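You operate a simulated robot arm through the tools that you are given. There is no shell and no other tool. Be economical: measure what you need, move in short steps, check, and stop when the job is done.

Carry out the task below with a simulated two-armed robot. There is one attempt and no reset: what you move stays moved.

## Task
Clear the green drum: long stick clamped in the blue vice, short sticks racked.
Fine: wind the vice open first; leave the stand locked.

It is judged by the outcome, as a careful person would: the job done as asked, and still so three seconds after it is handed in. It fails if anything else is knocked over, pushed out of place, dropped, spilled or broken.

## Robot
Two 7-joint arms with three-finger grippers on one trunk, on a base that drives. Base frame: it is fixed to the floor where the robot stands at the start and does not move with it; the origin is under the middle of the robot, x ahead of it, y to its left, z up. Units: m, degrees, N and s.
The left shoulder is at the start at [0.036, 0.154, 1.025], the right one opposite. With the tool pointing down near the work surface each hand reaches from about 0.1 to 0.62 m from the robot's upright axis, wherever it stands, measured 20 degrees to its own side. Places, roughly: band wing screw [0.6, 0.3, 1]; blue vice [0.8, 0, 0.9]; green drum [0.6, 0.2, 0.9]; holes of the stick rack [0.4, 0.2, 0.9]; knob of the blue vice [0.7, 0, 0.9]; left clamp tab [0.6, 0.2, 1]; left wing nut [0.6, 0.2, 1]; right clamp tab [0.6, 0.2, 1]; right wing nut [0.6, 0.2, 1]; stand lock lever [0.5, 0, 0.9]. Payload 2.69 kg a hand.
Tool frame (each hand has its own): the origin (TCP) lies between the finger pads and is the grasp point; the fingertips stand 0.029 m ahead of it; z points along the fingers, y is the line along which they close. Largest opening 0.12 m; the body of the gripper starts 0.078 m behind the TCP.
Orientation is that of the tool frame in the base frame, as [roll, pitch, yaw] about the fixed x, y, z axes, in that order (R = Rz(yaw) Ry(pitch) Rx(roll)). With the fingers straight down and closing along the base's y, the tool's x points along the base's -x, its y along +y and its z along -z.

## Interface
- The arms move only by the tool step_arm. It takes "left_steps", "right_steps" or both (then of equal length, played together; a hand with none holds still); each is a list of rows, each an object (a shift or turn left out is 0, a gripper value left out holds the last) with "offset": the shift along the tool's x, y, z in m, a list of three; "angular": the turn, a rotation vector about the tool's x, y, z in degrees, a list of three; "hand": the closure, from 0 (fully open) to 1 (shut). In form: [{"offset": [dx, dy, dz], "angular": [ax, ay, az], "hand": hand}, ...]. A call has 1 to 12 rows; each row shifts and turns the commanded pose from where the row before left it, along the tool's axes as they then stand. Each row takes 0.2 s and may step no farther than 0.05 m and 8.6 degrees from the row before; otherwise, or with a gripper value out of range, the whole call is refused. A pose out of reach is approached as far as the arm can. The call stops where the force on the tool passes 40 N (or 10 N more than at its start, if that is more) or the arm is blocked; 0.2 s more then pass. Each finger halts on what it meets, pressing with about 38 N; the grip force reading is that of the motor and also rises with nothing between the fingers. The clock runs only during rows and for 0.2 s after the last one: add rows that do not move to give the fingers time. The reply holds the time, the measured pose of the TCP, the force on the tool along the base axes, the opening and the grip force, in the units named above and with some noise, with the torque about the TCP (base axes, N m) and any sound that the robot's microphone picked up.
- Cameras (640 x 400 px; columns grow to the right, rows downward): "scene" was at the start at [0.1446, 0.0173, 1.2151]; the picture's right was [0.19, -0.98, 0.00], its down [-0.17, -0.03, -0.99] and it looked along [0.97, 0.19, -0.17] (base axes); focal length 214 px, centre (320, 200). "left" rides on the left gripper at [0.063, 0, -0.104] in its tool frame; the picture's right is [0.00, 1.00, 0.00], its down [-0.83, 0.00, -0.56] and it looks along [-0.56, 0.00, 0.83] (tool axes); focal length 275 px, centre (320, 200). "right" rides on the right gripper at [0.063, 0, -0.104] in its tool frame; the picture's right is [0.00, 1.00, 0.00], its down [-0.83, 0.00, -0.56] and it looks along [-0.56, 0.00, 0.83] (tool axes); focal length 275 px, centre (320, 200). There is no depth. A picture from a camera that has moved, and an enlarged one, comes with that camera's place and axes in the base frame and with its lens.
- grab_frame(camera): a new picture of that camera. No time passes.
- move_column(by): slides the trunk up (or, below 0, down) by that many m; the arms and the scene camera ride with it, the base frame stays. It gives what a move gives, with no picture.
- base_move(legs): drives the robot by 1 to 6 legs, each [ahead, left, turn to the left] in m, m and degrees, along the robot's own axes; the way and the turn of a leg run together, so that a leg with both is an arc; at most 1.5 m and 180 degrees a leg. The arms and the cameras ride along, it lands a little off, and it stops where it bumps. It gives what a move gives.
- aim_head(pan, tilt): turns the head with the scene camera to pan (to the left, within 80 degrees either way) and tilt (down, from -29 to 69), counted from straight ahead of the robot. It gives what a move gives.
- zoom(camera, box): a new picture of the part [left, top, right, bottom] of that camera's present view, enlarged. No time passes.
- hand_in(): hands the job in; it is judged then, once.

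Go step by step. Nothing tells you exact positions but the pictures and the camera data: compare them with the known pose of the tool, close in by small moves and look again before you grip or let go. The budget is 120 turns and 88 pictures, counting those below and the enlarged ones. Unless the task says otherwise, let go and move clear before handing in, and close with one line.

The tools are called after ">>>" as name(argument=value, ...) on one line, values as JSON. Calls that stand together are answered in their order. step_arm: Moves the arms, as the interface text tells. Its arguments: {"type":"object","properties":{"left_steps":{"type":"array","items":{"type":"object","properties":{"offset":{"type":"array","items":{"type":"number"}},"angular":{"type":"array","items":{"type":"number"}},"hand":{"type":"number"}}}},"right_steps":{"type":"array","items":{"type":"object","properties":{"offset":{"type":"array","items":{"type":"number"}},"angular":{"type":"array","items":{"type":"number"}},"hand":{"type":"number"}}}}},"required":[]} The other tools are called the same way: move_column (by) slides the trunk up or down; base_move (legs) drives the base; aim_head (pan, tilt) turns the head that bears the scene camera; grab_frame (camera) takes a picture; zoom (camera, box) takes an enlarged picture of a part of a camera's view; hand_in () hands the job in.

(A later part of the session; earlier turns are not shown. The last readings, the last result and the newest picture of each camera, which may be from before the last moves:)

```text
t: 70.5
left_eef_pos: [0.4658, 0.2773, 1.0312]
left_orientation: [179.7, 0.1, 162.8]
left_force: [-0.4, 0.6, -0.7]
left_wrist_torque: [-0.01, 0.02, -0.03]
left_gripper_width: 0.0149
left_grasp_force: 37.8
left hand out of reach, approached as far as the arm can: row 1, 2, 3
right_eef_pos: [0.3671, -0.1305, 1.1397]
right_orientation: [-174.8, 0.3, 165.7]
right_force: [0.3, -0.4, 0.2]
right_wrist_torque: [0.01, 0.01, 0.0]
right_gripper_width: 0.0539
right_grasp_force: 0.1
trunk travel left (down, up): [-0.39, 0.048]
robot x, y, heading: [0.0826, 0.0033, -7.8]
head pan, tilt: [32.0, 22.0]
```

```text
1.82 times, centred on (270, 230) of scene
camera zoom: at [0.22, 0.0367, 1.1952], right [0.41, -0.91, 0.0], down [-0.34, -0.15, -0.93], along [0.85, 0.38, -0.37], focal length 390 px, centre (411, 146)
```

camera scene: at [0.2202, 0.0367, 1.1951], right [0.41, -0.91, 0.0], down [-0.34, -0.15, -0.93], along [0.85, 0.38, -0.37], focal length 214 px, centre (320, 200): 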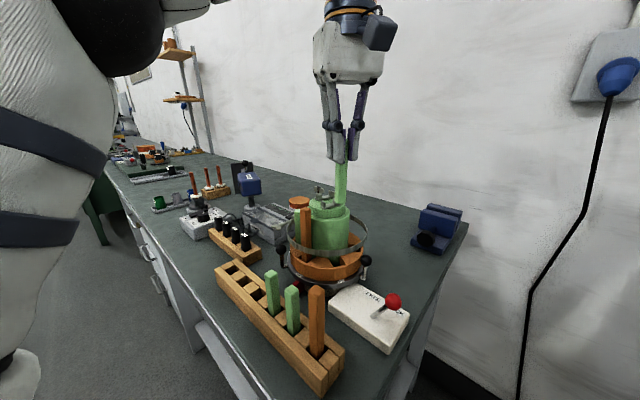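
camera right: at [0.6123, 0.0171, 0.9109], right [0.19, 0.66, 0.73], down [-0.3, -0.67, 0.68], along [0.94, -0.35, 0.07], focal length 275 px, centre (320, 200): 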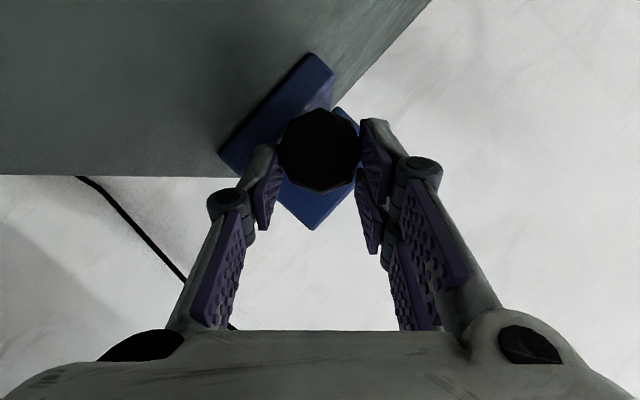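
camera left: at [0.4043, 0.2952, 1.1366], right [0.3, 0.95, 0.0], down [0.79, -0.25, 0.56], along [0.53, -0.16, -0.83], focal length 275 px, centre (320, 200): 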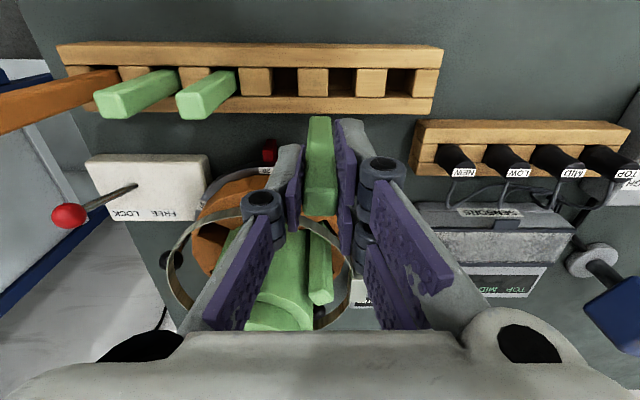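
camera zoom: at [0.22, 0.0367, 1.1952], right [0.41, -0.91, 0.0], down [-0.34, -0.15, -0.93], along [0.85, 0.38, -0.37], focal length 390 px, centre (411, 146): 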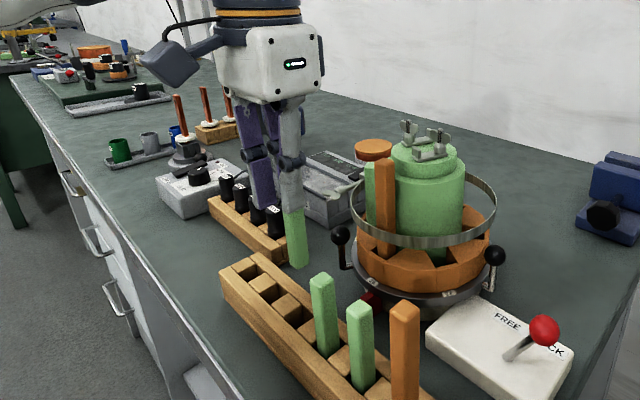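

The stick's foot is at about z 0.93 and needs to move about 28 mm back and 16 mm left to sit over the hole. I'll shift and check again.

>>> step_arm(left_steps=[{"offset": [0.014, 0.0163, 0]}, {"offset": [0.0139, 0, 0]}, {}])

>>> zoom(camera="left", box=[220, 50, 420, 190])

```text
t: 71.3
left_eef_pos: [0.4454, 0.3016, 1.0309]
left_orientation: [179.8, 0.2, 162.8]
left_force: [0.3, -0.4, -0.5]
left_wrist_torque: [0.0, -0.03, -0.01]
left_gripper_width: 0.0151
left_grasp_force: 38.0
right_eef_pos: [0.366, -0.1312, 1.1411]
right_orientation: [-174.8, 0.2, 165.7]
right_force: [-0.8, -0.8, 0.4]
right_wrist_torque: [0.02, 0.01, 0.04]
right_gripper_width: 0.0538
right_grasp_force: 0.1
trunk travel left (down, up): [-0.39, 0.048]
robot x, y, heading: [0.0808, 0.0072, -7.8]
head pan, tilt: [32.0, 22.0]
```

```text
2.86 times, centred on (320, 120) of left
camera zoom: at [0.3834, 0.3201, 1.135], right [0.3, 0.95, 0.0], down [0.79, -0.25, 0.56], along [0.53, -0.16, -0.83], focal length 786 px, centre (320, 429)
```

zoom: 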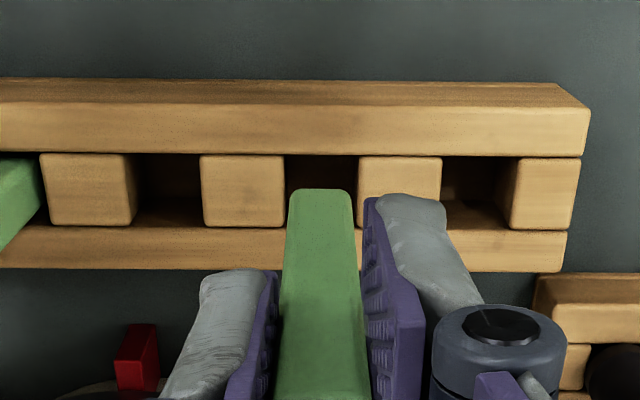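

The stick lines up with the hole to within about 1 mm. I'll lower it in.

>>> step_arm(left_steps=[{"offset": [0, 0, 0.02]}, {"offset": [0, 0, 0.02]}, {"offset": [0, 0, 0.01]}, {"offset": [0, 0, 0.008]}, {}])

>>> grab_frame(camera="left")

```text
t: 72.0
left_eef_pos: [0.4446, 0.3011, 0.9945]
left_orientation: [179.5, 1.1, 163.0]
left_force: [-4.6, 1.9, 28.9]
left_wrist_torque: [0.22, 0.56, -0.02]
left_gripper_width: 0.0152
left_grasp_force: 38.1
right_eef_pos: [0.3638, -0.1314, 1.1426]
right_orientation: [-175.0, 0.2, 165.7]
right_force: [0.7, 0.3, 0.0]
right_wrist_torque: [-0.01, 0.03, 0.02]
right_gripper_width: 0.0541
right_grasp_force: 0.2
trunk travel left (down, up): [-0.39, 0.048]
robot x, y, heading: [0.0816, 0.0077, -7.8]
head pan, tilt: [32.0, 22.0]
stopped in row 3 (left hand): the force on the tool passed its limit at 56 N (the readings are from after the stop); the commanded pose is now the measured one
```

```text
30 pictures are left
camera left: at [0.3816, 0.32, 1.0981], right [0.3, 0.95, 0.01], down [0.78, -0.25, 0.57], along [0.55, -0.16, -0.82], focal length 275 px, centre (320, 200)
```

left: 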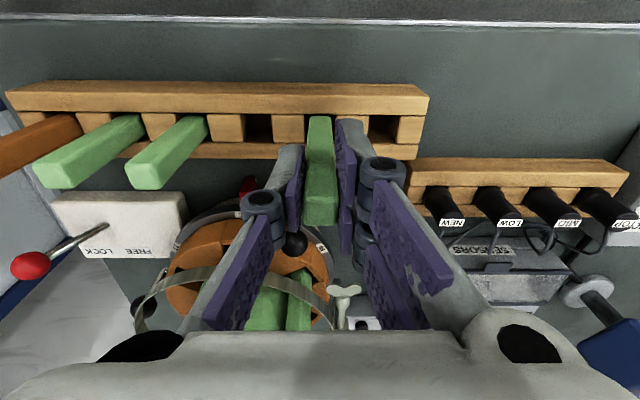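

The foot caught on the near rail of the rack. I'll lift 8 mm, level the tool, shift 3 mm away from me and try again.

>>> step_arm(left_steps=[{"offset": [0, 0, -0.008], "angular": [0.5, 1.0, 0]}, {"offset": [-0.0035, 0, 0]}, {}, {"offset": [0, 0, 0.01]}, {"offset": [0, 0, 0.01]}, {"offset": [0, 0, 0.008]}, {}])

>>> zoom(camera="left", box=[220, 60, 440, 210])

```text
t: 73.6
left_eef_pos: [0.4493, 0.3006, 0.971]
left_orientation: [-179.8, -0.2, 163.0]
left_force: [-0.8, 0.0, -0.5]
left_wrist_torque: [0.02, 0.0, -0.01]
left_gripper_width: 0.0149
left_grasp_force: 37.7
right_eef_pos: [0.3672, -0.1308, 1.1412]
right_orientation: [-174.8, 0.3, 165.7]
right_force: [0.4, -0.1, -1.4]
right_wrist_torque: [0.0, 0.0, 0.02]
right_gripper_width: 0.054
right_grasp_force: 0.1
trunk travel left (down, up): [-0.39, 0.048]
robot x, y, heading: [0.0842, 0.0063, -7.8]
head pan, tilt: [32.0, 22.0]
```

```text
2.67 times, centred on (330, 135) of left
camera zoom: at [0.3888, 0.3201, 1.0757], right [0.3, 0.95, 0.0], down [0.8, -0.25, 0.55], along [0.53, -0.17, -0.83], focal length 734 px, centre (293, 373)
```

zoom: 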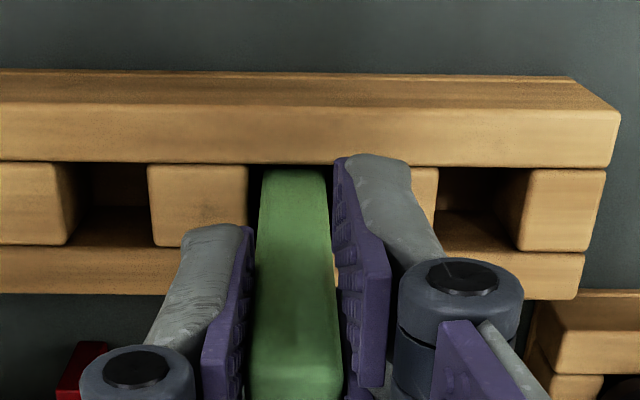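

It's in the hole. I'll lower the last few millimetres until it meets the floor, then let go and rise.

>>> step_arm(left_steps=[{"offset": [0, 0, 0.004]}, {"offset": [0, 0, 0.004]}, {"offset": [0, 0, 0.004]}, {}])

```text
t: 74.6
left_eef_pos: [0.4485, 0.3007, 0.9617]
left_orientation: [-179.9, 0.1, 163.1]
left_force: [-2.4, 2.2, 30.1]
left_wrist_torque: [0.11, -0.14, 0.01]
left_gripper_width: 0.0148
left_grasp_force: 37.6
right_eef_pos: [0.364, -0.1317, 1.1425]
right_orientation: [-174.8, 0.4, 165.6]
right_force: [-0.5, 0.2, -0.3]
right_wrist_torque: [0.0, 0.0, 0.01]
right_gripper_width: 0.0541
right_grasp_force: 0.0
trunk travel left (down, up): [-0.39, 0.048]
robot x, y, heading: [0.0813, 0.009, -8.1]
head pan, tilt: [32.0, 22.0]
```

The stick rests on the rack floor. I'll release it, rise, turn the hand 60° and move toward the second green stick.

>>> step_arm(left_steps=[{"hand": 0.72}, {}, {"offset": [0, 0, -0.035]}, {"offset": [0, 0, -0.035]}, {"offset": [0, 0, -0.035]}, {"offset": [0, 0, -0.03], "angular": [0, 0, 8.5]}, {"angular": [0, 0, 8.5]}, {"angular": [0, 0, 8.5]}, {"angular": [0, 0, 8.5]}, {"angular": [0, 0, 8.5]}, {"angular": [0, 0, 8.5]}, {"angular": [0, 0, 8.5]}])

>>> step_arm(left_steps=[{"offset": [-0.019, 0.0261, 0]}, {"offset": [-0.019, 0.0261, 0]}, {"offset": [-0.019, 0.0261, 0]}, {"offset": [-0.019, 0.0261, 0]}, {}])

>>> grab_frame(camera="left")

```text
t: 77.2
left_eef_pos: [0.4622, 0.2885, 1.0787]
left_orientation: [-179.8, 0.2, 103.3]
left_force: [0.3, -0.4, 0.2]
left_wrist_torque: [0.01, -0.01, 0.02]
left_gripper_width: 0.0336
left_grasp_force: 0.2
left hand out of reach, approached as far as the arm can: row 5, 6
right_eef_pos: [0.3658, -0.1296, 1.1417]
right_orientation: [-174.7, 0.1, 165.6]
right_force: [0.0, -0.5, 0.3]
right_wrist_torque: [0.01, -0.02, -0.01]
right_gripper_width: 0.0539
right_grasp_force: 0.0
trunk travel left (down, up): [-0.39, 0.048]
robot x, y, heading: [0.0809, 0.0091, -7.8]
head pan, tilt: [32.0, 22.0]
```

```text
t: 78.4
left_eef_pos: [0.581, 0.24, 1.0784]
left_orientation: [-179.9, 0.1, 103.5]
left_force: [-0.8, 0.2, 0.1]
left_wrist_torque: [0.02, 0.0, -0.02]
left_gripper_width: 0.0335
left_grasp_force: 0.1
right_eef_pos: [0.3658, -0.1302, 1.141]
right_orientation: [-174.8, 0.3, 165.7]
right_force: [-0.7, 0.9, 0.4]
right_wrist_torque: [-0.01, 0.01, 0.03]
right_gripper_width: 0.0541
right_grasp_force: 0.1
trunk travel left (down, up): [-0.39, 0.048]
robot x, y, heading: [0.0841, 0.0095, -7.8]
head pan, tilt: [32.0, 22.0]
```

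```text
28 pictures are left
camera left: at [0.5659, 0.3017, 1.1832], right [0.97, 0.23, 0.0], down [0.19, -0.81, 0.56], along [0.12, -0.54, -0.83], focal length 275 px, centre (320, 200)
```

left: 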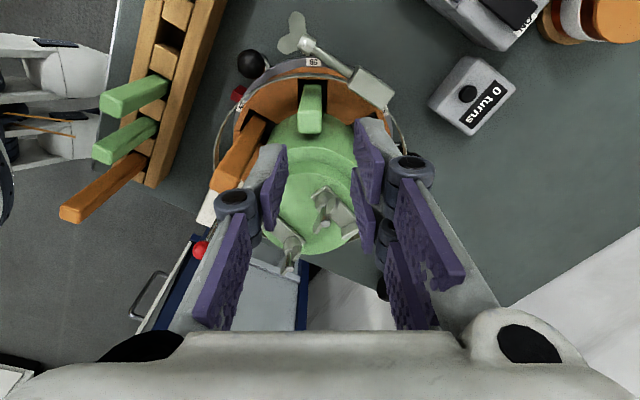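

The second green stick is in view. I'll shift 12 mm outward and 8 mm along the ring, then lower onto it.

>>> step_arm(left_steps=[{"offset": [0.0118, -0.0082, 0]}, {}, {"offset": [0, 0, 0.025]}, {"offset": [0, 0, 0.025]}, {"offset": [0, 0, 0.02]}, {}])

>>> grab_frame(camera="left")

```text
t: 79.8
left_eef_pos: [0.5688, 0.2499, 1.0111]
left_orientation: [-179.6, 0.1, 103.5]
left_force: [-0.4, -0.2, 0.6]
left_wrist_torque: [0.0, 0.0, -0.04]
left_gripper_width: 0.0336
left_grasp_force: 0.0
right_eef_pos: [0.3652, -0.1317, 1.1424]
right_orientation: [-174.9, 0.1, 165.7]
right_force: [-0.2, 0.4, -0.1]
right_wrist_torque: [0.01, 0.02, 0.01]
right_gripper_width: 0.0543
right_grasp_force: 0.0
trunk travel left (down, up): [-0.39, 0.048]
robot x, y, heading: [0.0815, 0.0082, -7.7]
head pan, tilt: [32.0, 22.0]
```

```text
27 pictures are left
camera left: at [0.5544, 0.3113, 1.1159], right [0.97, 0.23, 0.0], down [0.19, -0.81, 0.56], along [0.12, -0.54, -0.83], focal length 275 px, centre (320, 200)
```

left: 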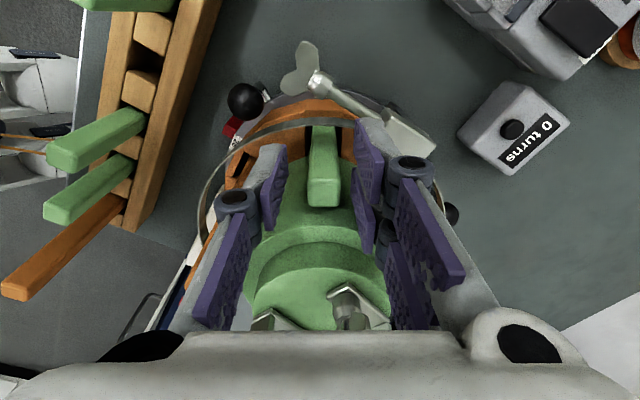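

The fingers straddle the stick. I'll close, lift gently, then raise it fully.

>>> step_arm(left_steps=[{"offset": [0, 0, 0.003]}, {"hand": 1.0}, {}, {"offset": [0, 0, -0.015]}, {"offset": [0, 0, -0.015]}, {"offset": [0, 0, -0.03]}, {"offset": [0, 0, -0.03]}, {"offset": [0, 0, -0.03]}, {"offset": [0, 0, -0.02]}, {}])

>>> grab_frame(camera="left")

```text
t: 82.0
left_eef_pos: [0.5681, 0.2483, 1.1468]
left_orientation: [-179.7, 0.1, 103.4]
left_force: [0.3, 0.3, -0.4]
left_wrist_torque: [-0.01, 0.0, 0.0]
left_gripper_width: 0.015
left_grasp_force: 37.4
right_eef_pos: [0.3662, -0.1305, 1.1424]
right_orientation: [-174.8, 0.2, 165.8]
right_force: [0.6, 0.5, -0.2]
right_wrist_torque: [0.03, 0.01, -0.03]
right_gripper_width: 0.0541
right_grasp_force: 0.0
trunk travel left (down, up): [-0.39, 0.048]
robot x, y, heading: [0.0865, 0.0085, -8.2]
head pan, tilt: [32.0, 22.0]
```

```text
26 pictures are left
camera left: at [0.5543, 0.3107, 1.2523], right [0.97, 0.23, -0.01], down [0.19, -0.81, 0.56], along [0.12, -0.54, -0.83], focal length 275 px, centre (320, 200)
```

left: 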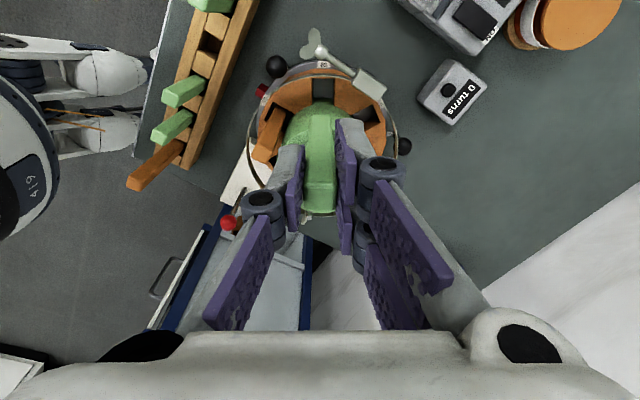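

The second green stick is out. The finger knuckles are too wide to fit beside the stick in hole five, so I'll turn the hand to close across the rack and go to hole six.

>>> step_arm(left_steps=[{"angular": [0, 0, 7.6]}, {"angular": [0, 0, 7.6]}, {"angular": [0, 0, 7.6]}, {"angular": [0, 0, 7.6]}, {"offset": [0.017, -0.0313, 0]}, {"offset": [0.017, -0.0313, 0]}, {"offset": [0.017, -0.0313, 0.03]}, {"offset": [0.017, -0.0313, 0.03]}, {"offset": [0, 0, 0.025]}, {}])

>>> grab_frame(camera="left")

```text
t: 84.2
left_eef_pos: [0.4904, 0.343, 1.0429]
left_orientation: [-179.7, 0.2, 73.1]
left_force: [0.2, 0.9, -1.2]
left_wrist_torque: [0.01, 0.01, -0.02]
left_gripper_width: 0.015
left_grasp_force: 37.8
left hand out of reach, approached as far as the arm can: row 6, 7, 8
right_eef_pos: [0.3664, -0.1315, 1.1401]
right_orientation: [-174.8, 0.2, 165.7]
right_force: [0.7, -0.1, 0.5]
right_wrist_torque: [0.03, -0.02, 0.03]
right_gripper_width: 0.054
right_grasp_force: 0.1
trunk travel left (down, up): [-0.39, 0.048]
robot x, y, heading: [0.0838, 0.0065, -7.9]
head pan, tilt: [32.0, 22.0]
```

```text
25 pictures are left
camera left: at [0.5088, 0.4031, 1.1473], right [0.96, -0.3, 0.0], down [-0.24, -0.79, 0.56], along [-0.17, -0.53, -0.83], focal length 275 px, centre (320, 200)
```

left: 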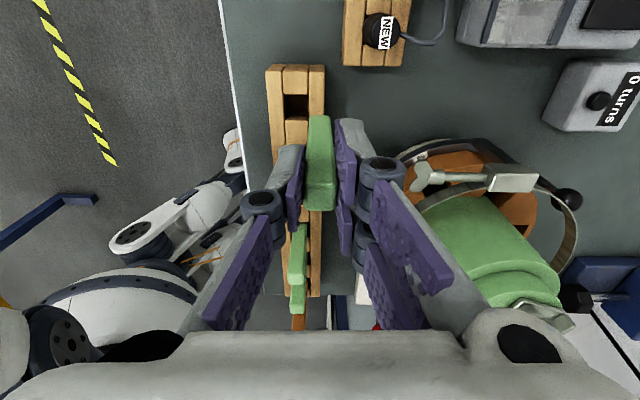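

Hole six is visible just beside the stick. I'll shift 23 mm across and 3 mm along, then check closely.

>>> step_arm(left_steps=[{"offset": [0.0032, -0.0233, 0]}, {"offset": [0, 0, 0.01]}, {}])

>>> zoom(camera="left", box=[220, 50, 420, 190])

```text
t: 85.0
left_eef_pos: [0.471, 0.3487, 1.0316]
left_orientation: [-179.8, 0.2, 73.0]
left_force: [0.0, 0.5, -0.2]
left_wrist_torque: [0.0, -0.02, 0.02]
left_gripper_width: 0.015
left_grasp_force: 38.2
left hand out of reach, approached as far as the arm can: row 1
right_eef_pos: [0.3662, -0.1309, 1.1417]
right_orientation: [-174.8, 0.2, 165.7]
right_force: [1.1, -0.7, -0.6]
right_wrist_torque: [0.02, -0.03, -0.02]
right_gripper_width: 0.0541
right_grasp_force: 0.1
trunk travel left (down, up): [-0.39, 0.048]
robot x, y, heading: [0.0847, 0.0059, -7.8]
head pan, tilt: [32.0, 22.0]
```

```text
2.86 times, centred on (320, 120) of left
camera zoom: at [0.4903, 0.4096, 1.1343], right [0.96, -0.3, 0.0], down [-0.24, -0.79, 0.56], along [-0.17, -0.53, -0.83], focal length 786 px, centre (320, 429)
```

zoom: 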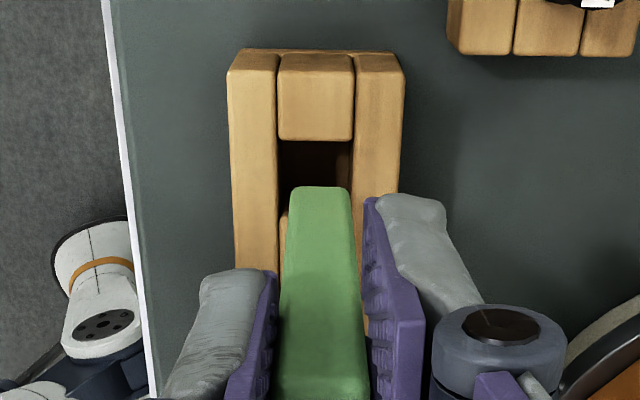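

The stick is nearly over the hole. Allowing for the bias I found last time, I'll make a tiny correction and lower it in.

>>> step_arm(left_steps=[{"offset": [0.0005, -0.001, 0.01]}, {"offset": [0, 0, 0.01]}, {"offset": [0, 0, 0.01]}, {"offset": [0, 0, 0.01]}, {"offset": [0, 0, 0.01]}, {"offset": [0, 0, 0.008]}, {}])

```text
t: 86.6
left_eef_pos: [0.4703, 0.3486, 0.9737]
left_orientation: [-179.9, 0.1, 73.1]
left_force: [0.5, 3.6, 14.6]
left_wrist_torque: [0.23, -0.08, -0.02]
left_gripper_width: 0.015
left_grasp_force: 38.1
right_eef_pos: [0.3646, -0.132, 1.1416]
right_orientation: [-174.8, 0.4, 165.7]
right_force: [-0.2, 1.3, -1.0]
right_wrist_torque: [-0.01, 0.01, 0.0]
right_gripper_width: 0.0539
right_grasp_force: 0.1
trunk travel left (down, up): [-0.39, 0.048]
robot x, y, heading: [0.0827, 0.0066, -8.1]
head pan, tilt: [32.0, 22.0]
```

>>> step_arm(left_steps=[{"offset": [0, 0, 0.004]}, {"offset": [0, 0, 0.004]}, {}])

>>> zoom(camera="left", box=[220, 50, 420, 300])

>>> zoom(camera="scene", box=[190, 130, 380, 400])

```text
t: 87.4
left_eef_pos: [0.4696, 0.3474, 0.9671]
left_orientation: [179.9, 0.1, 73.0]
left_force: [1.3, -0.8, 39.6]
left_wrist_torque: [-0.42, -0.07, 0.04]
left_gripper_width: 0.0149
left_grasp_force: 38.6
right_eef_pos: [0.3635, -0.1326, 1.141]
right_orientation: [-174.9, 0.4, 165.7]
right_force: [0.1, 0.6, -0.7]
right_wrist_torque: [0.0, 0.01, -0.01]
right_gripper_width: 0.0539
right_grasp_force: 0.1
trunk travel left (down, up): [-0.39, 0.048]
robot x, y, heading: [0.0817, 0.0065, -8.0]
head pan, tilt: [32.0, 22.0]
```

```text
1.60 times, centred on (320, 175) of left
camera zoom: at [0.4869, 0.4082, 1.0705], right [0.96, -0.3, 0.0], down [-0.25, -0.79, 0.56], along [-0.16, -0.53, -0.83], focal length 440 px, centre (320, 240)
```

zoom: 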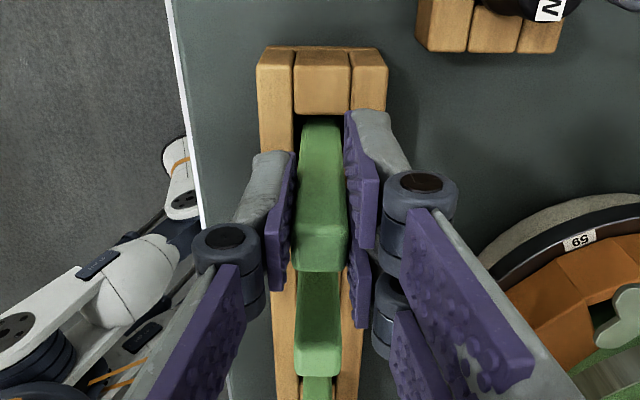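

```text
1.48 times, centred on (285, 265) of scene
camera zoom: at [0.2184, 0.0351, 1.1955], right [0.41, -0.91, 0.0], down [-0.34, -0.15, -0.93], along [0.85, 0.38, -0.37], focal length 318 px, centre (372, 104)
```

zoom: 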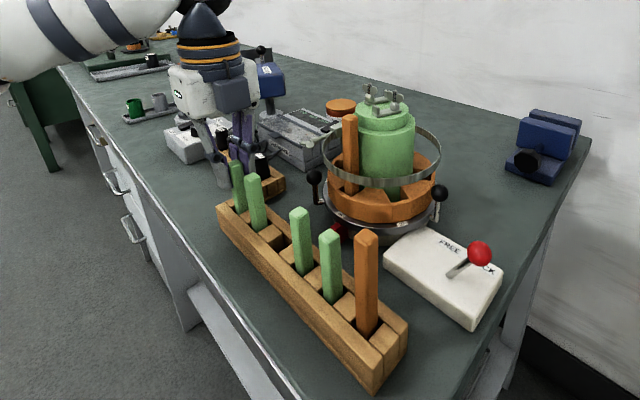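

Both green sticks are seated in the rack. I'll release, rise, turn the hand back square to the bench and go for the long orange stick.

>>> step_arm(left_steps=[{"hand": 0.7}, {}, {"offset": [0, 0, -0.03]}, {"offset": [0, 0, -0.04]}, {"offset": [0, 0.03, -0.03]}, {"angular": [0, 0, -8.2], "offset": [0, 0.03, 0]}, {"angular": [0, 0, -8.2]}, {"angular": [0, 0, -8.2]}, {"angular": [0, 0, -8.2]}, {"angular": [0, 0, -8.2]}, {"angular": [0, 0, -8.2]}, {"angular": [0, 0, -8.2]}])

>>> step_arm(left_steps=[{"angular": [0, 0, -8.2]}, {"angular": [0, 0, -8.2]}, {"angular": [0, 0, -8.2]}, {"angular": [0, 0, -8.0]}, {"offset": [0, 0, -0.01]}])

```text
t: 90.0
left_eef_pos: [0.5266, 0.3304, 1.0641]
left_orientation: [-179.8, -0.1, 130.6]
left_force: [-0.4, -0.3, -0.2]
left_wrist_torque: [0.02, 0.02, 0.0]
left_gripper_width: 0.036
left_grasp_force: 0.1
right_eef_pos: [0.3655, -0.1305, 1.141]
right_orientation: [-174.8, 0.2, 165.7]
right_force: [0.4, 0.0, 0.1]
right_wrist_torque: [0.0, 0.0, 0.01]
right_gripper_width: 0.054
right_grasp_force: 0.0
trunk travel left (down, up): [-0.39, 0.048]
robot x, y, heading: [0.0809, 0.0086, -7.9]
head pan, tilt: [32.0, 22.0]
```

```text
t: 91.2
left_eef_pos: [0.5292, 0.3312, 1.0745]
left_orientation: [-179.7, -0.3, 163.1]
left_force: [0.3, 0.2, 0.0]
left_wrist_torque: [0.01, -0.01, 0.0]
left_gripper_width: 0.0361
left_grasp_force: 0.0
right_eef_pos: [0.3657, -0.1318, 1.1415]
right_orientation: [-174.7, 0.1, 165.7]
right_force: [-0.2, -0.6, -0.1]
right_wrist_torque: [0.0, 0.02, 0.02]
right_gripper_width: 0.0541
right_grasp_force: 0.1
trunk travel left (down, up): [-0.39, 0.048]
robot x, y, heading: [0.0862, 0.0108, -7.9]
head pan, tilt: [32.0, 22.0]
```

>>> step_arm(left_steps=[{"offset": [0, 0, -0.03]}, {"offset": [-0.009, -0.041, 0]}, {"offset": [-0.009, -0.041, 0]}, {"offset": [-0.009, -0.041, 0]}, {}])

>>> grab_frame(camera="left")

```text
t: 92.4
left_eef_pos: [0.5162, 0.2072, 1.103]
left_orientation: [-179.8, -0.2, 163.1]
left_force: [0.3, 0.8, 0.4]
left_wrist_torque: [-0.01, 0.01, 0.01]
left_gripper_width: 0.0362
left_grasp_force: 0.0
right_eef_pos: [0.366, -0.1312, 1.1406]
right_orientation: [-174.7, 0.2, 165.7]
right_force: [-0.6, -0.4, 0.4]
right_wrist_torque: [0.0, 0.01, 0.0]
right_gripper_width: 0.054
right_grasp_force: 0.0
trunk travel left (down, up): [-0.39, 0.048]
robot x, y, heading: [0.0836, 0.0125, -7.7]
head pan, tilt: [32.0, 22.0]
```

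```text
21 pictures are left
camera left: at [0.4573, 0.2264, 1.2072], right [0.3, 0.96, 0.0], down [0.8, -0.24, 0.55], along [0.53, -0.17, -0.83], focal length 275 px, centre (320, 200)
```

left: 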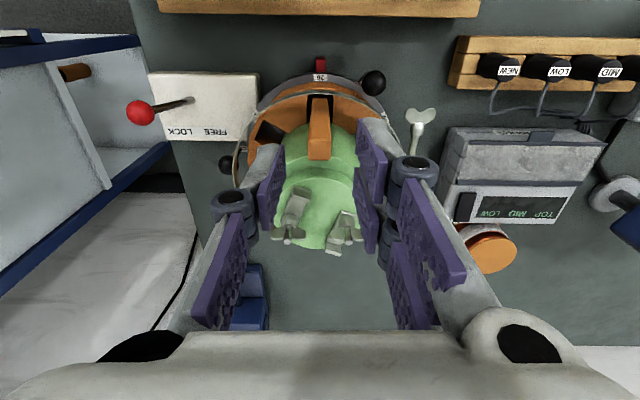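

The orange stick is centred, with the hand about 8 mm outward. I'll lower, grip and lift it.

>>> step_arm(left_steps=[{"offset": [-0.002, 0, 0.025]}, {"offset": [0, 0, 0.025]}, {"offset": [0, 0, 0.023]}, {}, {"hand": 1.0}, {}, {"offset": [0, 0, -0.015]}, {"offset": [0, 0, -0.015]}, {"offset": [0, 0, -0.03]}, {"offset": [0, 0, -0.03]}, {}])

>>> grab_frame(camera="left")

```text
t: 94.8
left_eef_pos: [0.5222, 0.207, 1.1198]
left_orientation: [-179.8, -0.2, 163.0]
left_force: [0.1, 0.0, -0.3]
left_wrist_torque: [-0.01, -0.02, 0.01]
left_gripper_width: 0.015
left_grasp_force: 38.4
right_eef_pos: [0.366, -0.1301, 1.1406]
right_orientation: [-174.8, 0.3, 165.7]
right_force: [0.2, 0.2, -0.5]
right_wrist_torque: [-0.01, -0.03, -0.02]
right_gripper_width: 0.0542
right_grasp_force: 0.1
trunk travel left (down, up): [-0.39, 0.048]
robot x, y, heading: [0.0831, 0.0088, -8.0]
head pan, tilt: [32.0, 22.0]
```

```text
20 pictures are left
camera left: at [0.4605, 0.2251, 1.2248], right [0.3, 0.96, 0.0], down [0.8, -0.24, 0.55], along [0.53, -0.17, -0.83], focal length 275 px, centre (320, 200)
```

left: 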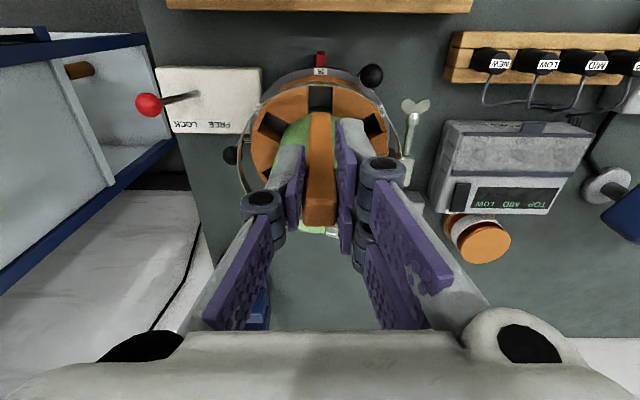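

The long stick is out and the drum is empty. I'll carry it out in front of the drum and around to the right, well above the lever.

>>> step_arm(left_steps=[{"offset": [0.03, 0, 0]}, {"offset": [0.03, 0, 0]}, {"offset": [-0.0242, -0.0338, 0]}, {"offset": [-0.0242, -0.0338, 0]}, {"offset": [-0.0242, -0.0338, 0]}, {"offset": [-0.0242, -0.0338, 0]}, {"offset": [-0.0242, -0.0338, 0]}, {"offset": [-0.0242, -0.0338, 0]}, {}])

>>> grab_frame(camera="scene")

```text
t: 96.8
left_eef_pos: [0.5434, -0.011, 1.1196]
left_orientation: [-179.8, -0.2, 163.0]
left_force: [0.4, -0.1, -1.7]
left_wrist_torque: [-0.03, 0.0, 0.0]
left_gripper_width: 0.0147
left_grasp_force: 38.1
right_eef_pos: [0.3647, -0.1314, 1.1411]
right_orientation: [-174.8, 0.2, 165.8]
right_force: [0.6, 0.3, 1.1]
right_wrist_torque: [-0.02, 0.02, -0.02]
right_gripper_width: 0.0541
right_grasp_force: 0.0
trunk travel left (down, up): [-0.39, 0.048]
robot x, y, heading: [0.0821, 0.005, -7.7]
head pan, tilt: [32.0, 22.0]
```

```text
19 pictures are left
camera scene: at [0.2197, 0.0375, 1.1952], right [0.41, -0.91, 0.0], down [-0.34, -0.15, -0.93], along [0.85, 0.38, -0.37], focal length 214 px, centre (320, 200)
```

scene: 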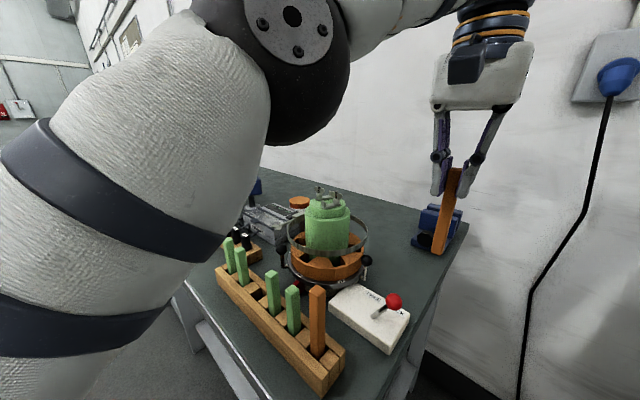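

The drum is empty and five sticks stand in the rack, including the three that were there before. I'll drive forward 12 cm and check for any bump.

>>> base_move(legs=[[0.12, 0, 0]])

>>> base_move(legs=[[0, 0, -12]])

>>> grab_frame(camera="left")

```text
t: 97.8
left_eef_pos: [0.5909, -0.0324, 1.1188]
left_orientation: [-179.8, -0.5, 162.9]
left_force: [-0.1, -0.3, -0.7]
left_wrist_torque: [0.02, -0.01, -0.01]
left_gripper_width: 0.0151
left_grasp_force: 37.9
right_eef_pos: [0.4112, -0.1528, 1.1409]
right_orientation: [-174.9, 0.1, 165.3]
right_force: [-0.2, -0.4, 0.8]
right_wrist_torque: [0.05, 0.01, 0.02]
right_gripper_width: 0.0541
right_grasp_force: 0.0
trunk travel left (down, up): [-0.39, 0.048]
robot x, y, heading: [0.1271, -0.0091, -8.6]
head pan, tilt: [32.0, 22.0]
stopped in leg 1: the robot was blocked; the commanded pose is now the measured one
```

```text
t: 99.0
left_eef_pos: [0.5754, -0.1272, 1.1202]
left_orientation: [-179.7, -0.2, 151.1]
left_force: [0.2, -0.1, -1.0]
left_wrist_torque: [0.01, 0.02, 0.01]
left_gripper_width: 0.0151
left_grasp_force: 38.0
right_eef_pos: [0.3754, -0.2067, 1.1403]
right_orientation: [-174.9, 0.2, 153.6]
right_force: [-0.7, 0.1, 0.4]
right_wrist_torque: [-0.01, 0.03, 0.01]
right_gripper_width: 0.054
right_grasp_force: 0.0
trunk travel left (down, up): [-0.39, 0.048]
robot x, y, heading: [0.1266, -0.0114, -20.0]
head pan, tilt: [32.0, 22.0]
```

```text
18 pictures are left
camera left: at [0.5204, -0.0954, 1.2244], right [0.49, 0.87, 0.0], down [0.73, -0.4, 0.55], along [0.48, -0.27, -0.83], focal length 275 px, centre (320, 200)
```

left: 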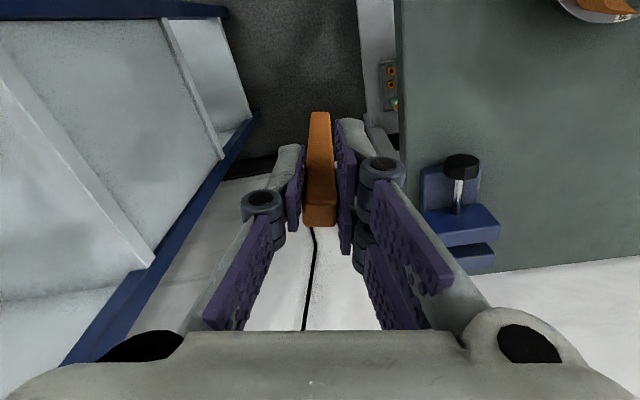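

The base is blocked at x ≈ 0.127, so the left arm can't reach the vice with the tool pointing down. The right arm can reach it tilted, so I'll hand the stick over in the air. First I'll take a close picture of the vice from here to fix the jaw position.

>>> zoom(camera="left", box=[400, 140, 520, 290])

>>> base_move(legs=[[0, 0, 20]])

>>> move_column(by=0.045)

```text
2.67 times, centred on (460, 215) of left
camera zoom: at [0.5204, -0.0954, 1.2244], right [0.49, 0.87, 0.0], down [0.73, -0.4, 0.55], along [0.48, -0.27, -0.83], focal length 734 px, centre (-53, 160)
```

zoom: 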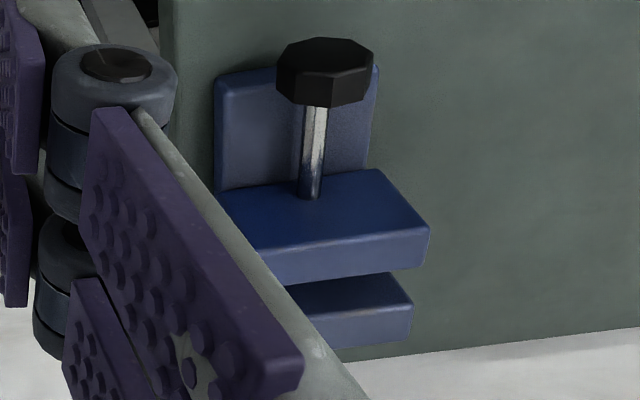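

```text
t: 100.5
left_eef_pos: [0.5886, 0.0326, 1.1205]
left_orientation: [-179.8, -0.1, 170.9]
left_force: [0.3, -0.3, -0.5]
left_wrist_torque: [-0.03, 0.03, 0.01]
left_gripper_width: 0.0147
left_grasp_force: 38.4
right_eef_pos: [0.427, -0.1115, 1.1398]
right_orientation: [-174.9, 0.1, 173.4]
right_force: [0.5, 0.3, 0.2]
right_wrist_torque: [0.02, 0.02, 0.0]
right_gripper_width: 0.0539
right_grasp_force: 0.0
trunk travel left (down, up): [-0.39, 0.048]
robot x, y, heading: [0.1248, -0.0137, -0.3]
head pan, tilt: [32.0, 22.0]
```

```text
t: 101.4
left_eef_pos: [0.5524, 0.0332, 1.2178]
left_orientation: [179.2, 6.9, 170.8]
left_force: [1.1, 0.3, -0.9]
left_wrist_torque: [0.02, 0.11, -0.02]
left_gripper_width: 0.0148
left_grasp_force: 38.3
right_eef_pos: [0.4294, -0.1116, 1.1848]
right_orientation: [-174.8, 0.1, 173.5]
right_force: [1.2, -0.8, -0.8]
right_wrist_torque: [0.0, 0.07, -0.01]
right_gripper_width: 0.0539
right_grasp_force: 0.0
trunk travel left (down, up): [-0.435, 0.003]
robot x, y, heading: [0.1254, -0.0107, -0.3]
head pan, tilt: [32.0, 22.0]
```

The jaw tops are at z ≈ 0.936, and the gap centre is at about (0.866, -0.053). I'll level the left hand and lower it a little, ready for the handover.

>>> step_arm(left_steps=[{"angular": [0.8, 6.9, 0]}, {"offset": [0, 0, 0.03]}, {"offset": [0, 0, 0.03]}, {"offset": [0, 0, 0.02]}, {}])

>>> aim_head(pan=10, tilt=15)

>>> grab_frame(camera="scene")

```text
t: 102.6
left_eef_pos: [0.5294, 0.0394, 1.1282]
left_orientation: [179.9, 0.3, 170.9]
left_force: [0.9, -1.1, -0.9]
left_wrist_torque: [0.0, 0.02, 0.01]
left_gripper_width: 0.0147
left_grasp_force: 38.4
left hand out of reach, approached as far as the arm can: row 1
right_eef_pos: [0.427, -0.1105, 1.1861]
right_orientation: [-174.8, 0.2, 173.4]
right_force: [-0.5, 0.2, 0.7]
right_wrist_torque: [-0.02, 0.04, -0.03]
right_gripper_width: 0.0539
right_grasp_force: 0.0
trunk travel left (down, up): [-0.435, 0.003]
robot x, y, heading: [0.1273, -0.0129, -0.2]
head pan, tilt: [32.0, 22.0]
```

```text
t: 103.4
left_eef_pos: [0.5297, 0.0398, 1.1287]
left_orientation: [180.0, 0.1, 170.9]
left_force: [0.8, 0.5, -0.3]
left_wrist_torque: [-0.01, -0.04, -0.01]
left_gripper_width: 0.0149
left_grasp_force: 38.5
right_eef_pos: [0.4277, -0.1106, 1.1861]
right_orientation: [-174.8, 0.2, 173.4]
right_force: [-0.3, 0.6, -0.6]
right_wrist_torque: [0.02, -0.06, 0.03]
right_gripper_width: 0.0535
right_grasp_force: 0.0
trunk travel left (down, up): [-0.435, 0.003]
robot x, y, heading: [0.1276, -0.0107, -0.1]
head pan, tilt: [10.0, 15.0]
```

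```text
16 pictures are left
camera scene: at [0.2247, 0.0033, 1.2566], right [0.17, -0.99, 0.0], down [-0.26, -0.04, -0.97], along [0.95, 0.16, -0.26], focal length 214 px, centre (320, 200)
```

scene: 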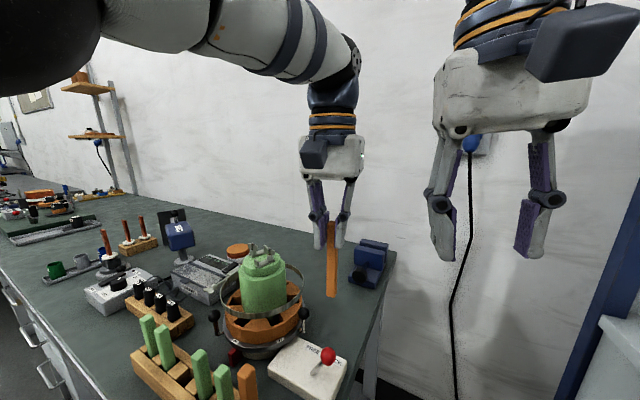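

Both arms are clear, but handing over here would crowd the head. I'll move the stick 5 cm forward and turn it 29° so the right hand can come in from its own side.

>>> step_arm(left_steps=[{"offset": [-0.027, 0.002, 0.014]}, {"offset": [-0.027, 0.002, 0.014]}, {"angular": [0, 0, -7.3]}, {"angular": [0, 0, -7.3]}, {"angular": [0, 0, -7.3]}, {"angular": [0, 0, -7.2]}, {}, {}, {}], right_steps=[{"angular": [-5.2, 0, 2.5]}, {"angular": [0, 0, -7.0]}, {"angular": [0, 0, -7.0]}, {"angular": [0, 0, -7.0]}, {"angular": [0, 0, -8.1]}, {"angular": [0, -8.2, 0]}, {"angular": [0, -8.2, 0]}, {"angular": [0, -8.2, 0]}, {"angular": [0, -8.2, 0]}])

```text
t: 105.4
left_eef_pos: [0.5844, 0.0362, 1.1012]
left_orientation: [-180.0, 0.3, -160.0]
left_force: [-0.4, 0.2, -0.7]
left_wrist_torque: [0.0, 0.0, 0.0]
left_gripper_width: 0.0147
left_grasp_force: 38.6
right_eef_pos: [0.4266, -0.1106, 1.1866]
right_orientation: [-179.8, 33.3, -159.9]
right_force: [-0.2, 1.0, -0.5]
right_wrist_torque: [0.02, -0.03, -0.05]
right_gripper_width: 0.054
right_grasp_force: 0.1
trunk travel left (down, up): [-0.435, 0.003]
robot x, y, heading: [0.1305, -0.0104, -0.3]
head pan, tilt: [10.0, 15.0]
```

>>> step_arm(right_steps=[{"angular": [0, -7.23, 0], "hand": 0.62}, {"angular": [0, -7.23, 0]}, {"angular": [0, -7.23, 0]}, {"offset": [0.0074, 0.0168, 0.036]}, {"offset": [0.0074, 0.0168, 0.036]}, {"offset": [0.0074, 0.0168, 0.036]}, {"offset": [0.0074, 0.0168, 0.036]}, {"offset": [0.0074, 0.0168, 0.036]}, {}])

>>> grab_frame(camera="right")

```text
t: 107.4
left_eef_pos: [0.5847, 0.0341, 1.102]
left_orientation: [-179.9, 0.3, -160.0]
left_force: [-0.6, 0.7, -1.1]
left_wrist_torque: [-0.02, -0.03, 0.01]
left_gripper_width: 0.015
left_grasp_force: 38.1
right_eef_pos: [0.5186, 0.0074, 1.0555]
right_orientation: [-179.9, 54.8, -159.9]
right_force: [0.1, 0.4, -0.6]
right_wrist_torque: [0.01, 0.03, 0.03]
right_gripper_width: 0.046
right_grasp_force: 0.0
trunk travel left (down, up): [-0.435, 0.003]
robot x, y, heading: [0.1285, -0.0148, -0.2]
head pan, tilt: [10.0, 15.0]
```

```text
15 pictures are left
camera right: at [0.4034, -0.0345, 1.0648], right [-0.34, 0.94, -0.01], down [0.02, 0.01, 1.0], along [0.94, 0.34, -0.02], focal length 275 px, centre (320, 200)
```

right: 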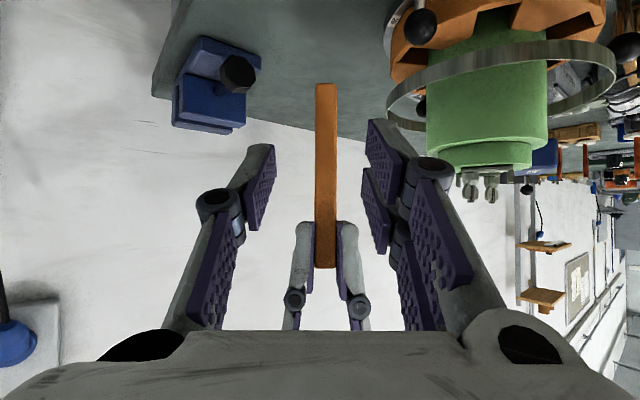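

The stick is almost centred between the right fingers and clear of the left ones. I'll slide in 7 cm and close the right hand on it below the left grip.

>>> step_arm(right_steps=[{"offset": [-0.0126, 0.0012, 0.0191]}, {"offset": [-0.0126, 0.0012, 0.0191]}, {"offset": [-0.0126, 0.0012, 0.0191]}, {}])

>>> grab_frame(camera="right")

```text
t: 108.4
left_eef_pos: [0.5842, 0.0362, 1.1019]
left_orientation: [-179.9, 0.3, -160.1]
left_force: [-0.1, 0.0, -0.6]
left_wrist_torque: [0.0, -0.01, -0.04]
left_gripper_width: 0.0149
left_grasp_force: 38.3
right_eef_pos: [0.58, 0.0369, 1.0503]
right_orientation: [-179.9, 54.8, -159.9]
right_force: [-0.8, -0.6, 0.0]
right_wrist_torque: [0.01, -0.01, 0.0]
right_gripper_width: 0.0454
right_grasp_force: 0.0
trunk travel left (down, up): [-0.435, 0.003]
robot x, y, heading: [0.1252, -0.0129, 0.1]
head pan, tilt: [10.0, 15.0]
```

```text
14 pictures are left
camera right: at [0.4661, -0.0047, 1.0597], right [-0.34, 0.94, -0.01], down [0.02, 0.01, 1.0], along [0.94, 0.34, -0.03], focal length 275 px, centre (320, 200)
```

right: 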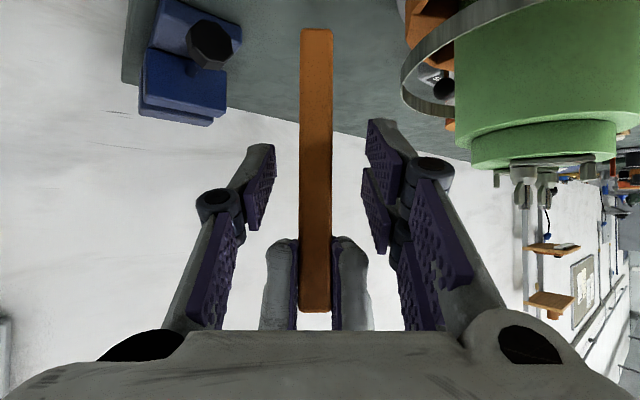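

Everything lines up. I'll close the right hand first, then open the left and lift it away.

>>> step_arm(right_steps=[{"hand": 1.0}, {}, {}])

>>> step_arm(left_steps=[{"hand": 0.65}, {}, {"offset": [0, 0, -0.02]}, {"offset": [0, 0, -0.02]}, {"offset": [0, 0, -0.02]}, {"offset": [0, 0, -0.02]}])

>>> grab_frame(camera="right")

```text
t: 109.2
left_eef_pos: [0.5831, 0.0364, 1.1009]
left_orientation: [180.0, 0.3, -160.0]
left_force: [-11.8, 5.6, 2.9]
left_wrist_torque: [0.17, 0.39, 0.33]
left_gripper_width: 0.019
left_grasp_force: 37.9
right_eef_pos: [0.5814, 0.0352, 1.0507]
right_orientation: [-179.8, 54.8, -160.0]
right_force: [12.1, -6.0, -3.0]
right_wrist_torque: [0.15, 0.21, -0.31]
right_gripper_width: 0.0153
right_grasp_force: 38.1
trunk travel left (down, up): [-0.435, 0.003]
robot x, y, heading: [0.1282, -0.0092, -0.3]
head pan, tilt: [10.0, 15.0]
```

```text
t: 110.6
left_eef_pos: [0.5833, 0.035, 1.1402]
left_orientation: [-179.9, 0.2, -159.9]
left_force: [-0.5, 0.3, -0.3]
left_wrist_torque: [0.01, 0.0, 0.0]
left_gripper_width: 0.0419
left_grasp_force: 0.1
left hand out of reach, approached as far as the arm can: row 5, 6
right_eef_pos: [0.581, 0.0352, 1.0495]
right_orientation: [-179.8, 54.8, -159.8]
right_force: [-0.4, -0.5, 0.1]
right_wrist_torque: [0.0, 0.02, -0.05]
right_gripper_width: 0.0151
right_grasp_force: 37.4
trunk travel left (down, up): [-0.435, 0.003]
robot x, y, heading: [0.1246, -0.0107, -0.3]
head pan, tilt: [10.0, 15.0]
```

```text
13 pictures are left
camera right: at [0.4663, -0.0047, 1.0596], right [-0.34, 0.94, -0.01], down [0.02, 0.01, 1.0], along [0.94, 0.34, -0.03], focal length 275 px, centre (320, 200)
```

right: 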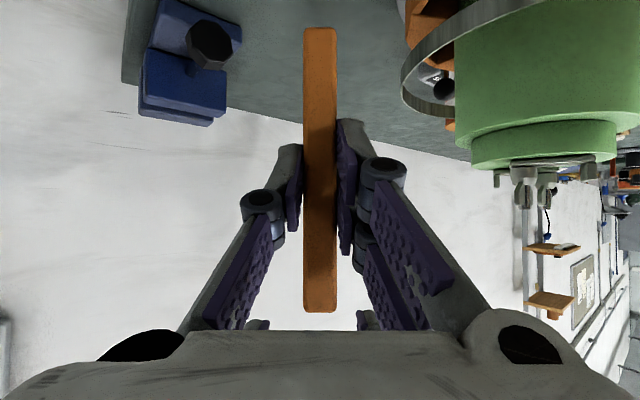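

The right hand has the stick, vertical and about 71 mm above its foot. I'll withdraw the left hand to the left, then swing the right hand clear of the drum.

>>> step_arm(left_steps=[{"offset": [0, 0.045, 0]}, {"offset": [0, 0.045, 0]}, {"offset": [0, 0.045, 0]}, {"offset": [0, 0.045, 0]}, {"offset": [0.04, 0.02, 0]}])

>>> step_arm(right_steps=[{"offset": [-0.0067, -0.0402, 0.0096]}, {"offset": [-0.0067, -0.0402, 0.0096]}, {"offset": [-0.0067, -0.0402, 0.0096]}, {"offset": [-0.0067, -0.0402, 0.0096]}, {}])

>>> base_move(legs=[[0, 0, 15]])

```text
t: 111.8
left_eef_pos: [0.5217, 0.2021, 1.1433]
left_orientation: [-179.8, 0.2, -160.0]
left_force: [0.5, 0.0, 0.0]
left_wrist_torque: [0.02, -0.01, -0.04]
left_gripper_width: 0.042
left_grasp_force: 0.1
left hand out of reach, approached as far as the arm can: row 5
right_eef_pos: [0.5815, 0.036, 1.0511]
right_orientation: [-179.9, 54.8, -159.9]
right_force: [0.3, -0.5, 0.2]
right_wrist_torque: [-0.03, 0.05, 0.01]
right_gripper_width: 0.015
right_grasp_force: 38.4
trunk travel left (down, up): [-0.435, 0.003]
robot x, y, heading: [0.1309, -0.0152, -0.2]
head pan, tilt: [10.0, 15.0]
```

```text
t: 113.0
left_eef_pos: [0.5212, 0.2013, 1.1435]
left_orientation: [-179.8, 0.3, -160.0]
left_force: [0.4, 0.5, 0.1]
left_wrist_torque: [-0.04, -0.03, 0.0]
left_gripper_width: 0.042
left_grasp_force: 0.2
right_eef_pos: [0.6787, -0.0981, 1.0468]
right_orientation: [-179.9, 54.9, -159.9]
right_force: [0.5, -0.3, -0.5]
right_wrist_torque: [-0.03, 0.03, 0.02]
right_gripper_width: 0.015
right_grasp_force: 38.1
trunk travel left (down, up): [-0.435, 0.003]
robot x, y, heading: [0.1278, -0.0091, -0.3]
head pan, tilt: [10.0, 15.0]
```

```text
t: 114.3
left_eef_pos: [0.4499, 0.2977, 1.1437]
left_orientation: [-180.0, 0.2, -144.9]
left_force: [0.4, 1.0, 0.1]
left_wrist_torque: [-0.01, 0.0, -0.03]
left_gripper_width: 0.0422
left_grasp_force: 0.1
right_eef_pos: [0.6802, 0.0481, 1.0474]
right_orientation: [-179.8, 54.7, -144.8]
right_force: [-0.1, 0.4, 0.4]
right_wrist_torque: [0.02, 0.0, 0.01]
right_gripper_width: 0.0148
right_grasp_force: 38.2
trunk travel left (down, up): [-0.435, 0.003]
robot x, y, heading: [0.1312, -0.0119, 15.0]
head pan, tilt: [10.0, 15.0]
```

The base is turned 15° left. I'll rotate the right hand to the vice's heading and move the stick above the jaws.

>>> step_arm(right_steps=[{"angular": [6.09, 0, 4.31]}, {"angular": [6.09, 0, 4.31]}, {"angular": [6.09, 0, 4.31]}, {"angular": [6.09, 0, 4.31]}, {"angular": [6.09, 0, 4.31]}, {"angular": [6.09, 0, 4.31]}, {"angular": [6.09, 0, 4.31]}, {"offset": [-0.0227, -0.0085, 0.032]}, {"offset": [-0.0227, -0.0085, 0.032]}, {"offset": [-0.0227, -0.0085, 0.032]}, {"offset": [-0.0227, -0.0085, 0.032]}, {}])

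>>> grab_frame(camera="right")

```text
t: 116.9
left_eef_pos: [0.4512, 0.2969, 1.1431]
left_orientation: [-179.9, 0.2, -145.1]
left_force: [0.9, -0.5, 0.0]
left_wrist_torque: [0.0, 0.03, 0.01]
left_gripper_width: 0.0419
left_grasp_force: 0.1
right_eef_pos: [0.8188, -0.0333, 1.0475]
right_orientation: [180.0, 54.9, 162.9]
right_force: [0.4, 0.3, -0.4]
right_wrist_torque: [-0.01, 0.0, -0.02]
right_gripper_width: 0.015
right_grasp_force: 37.7
trunk travel left (down, up): [-0.435, 0.003]
robot x, y, heading: [0.1299, -0.011, 14.8]
head pan, tilt: [10.0, 15.0]
```

```text
12 pictures are left
camera right: at [0.702, 0.0046, 1.0569], right [0.29, 0.96, 0.0], down [0.02, 0.0, 1.0], along [0.96, -0.29, -0.02], focal length 275 px, centre (320, 200)
```

right: 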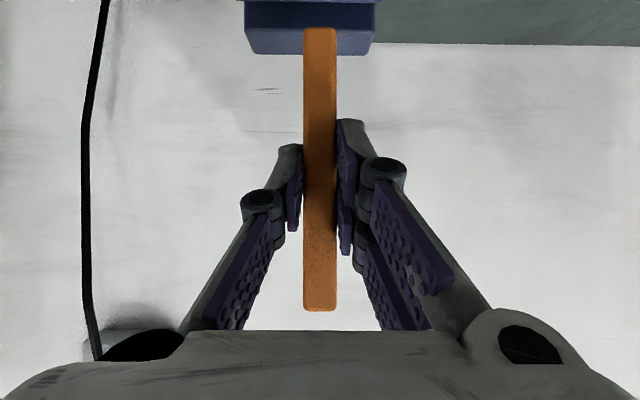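

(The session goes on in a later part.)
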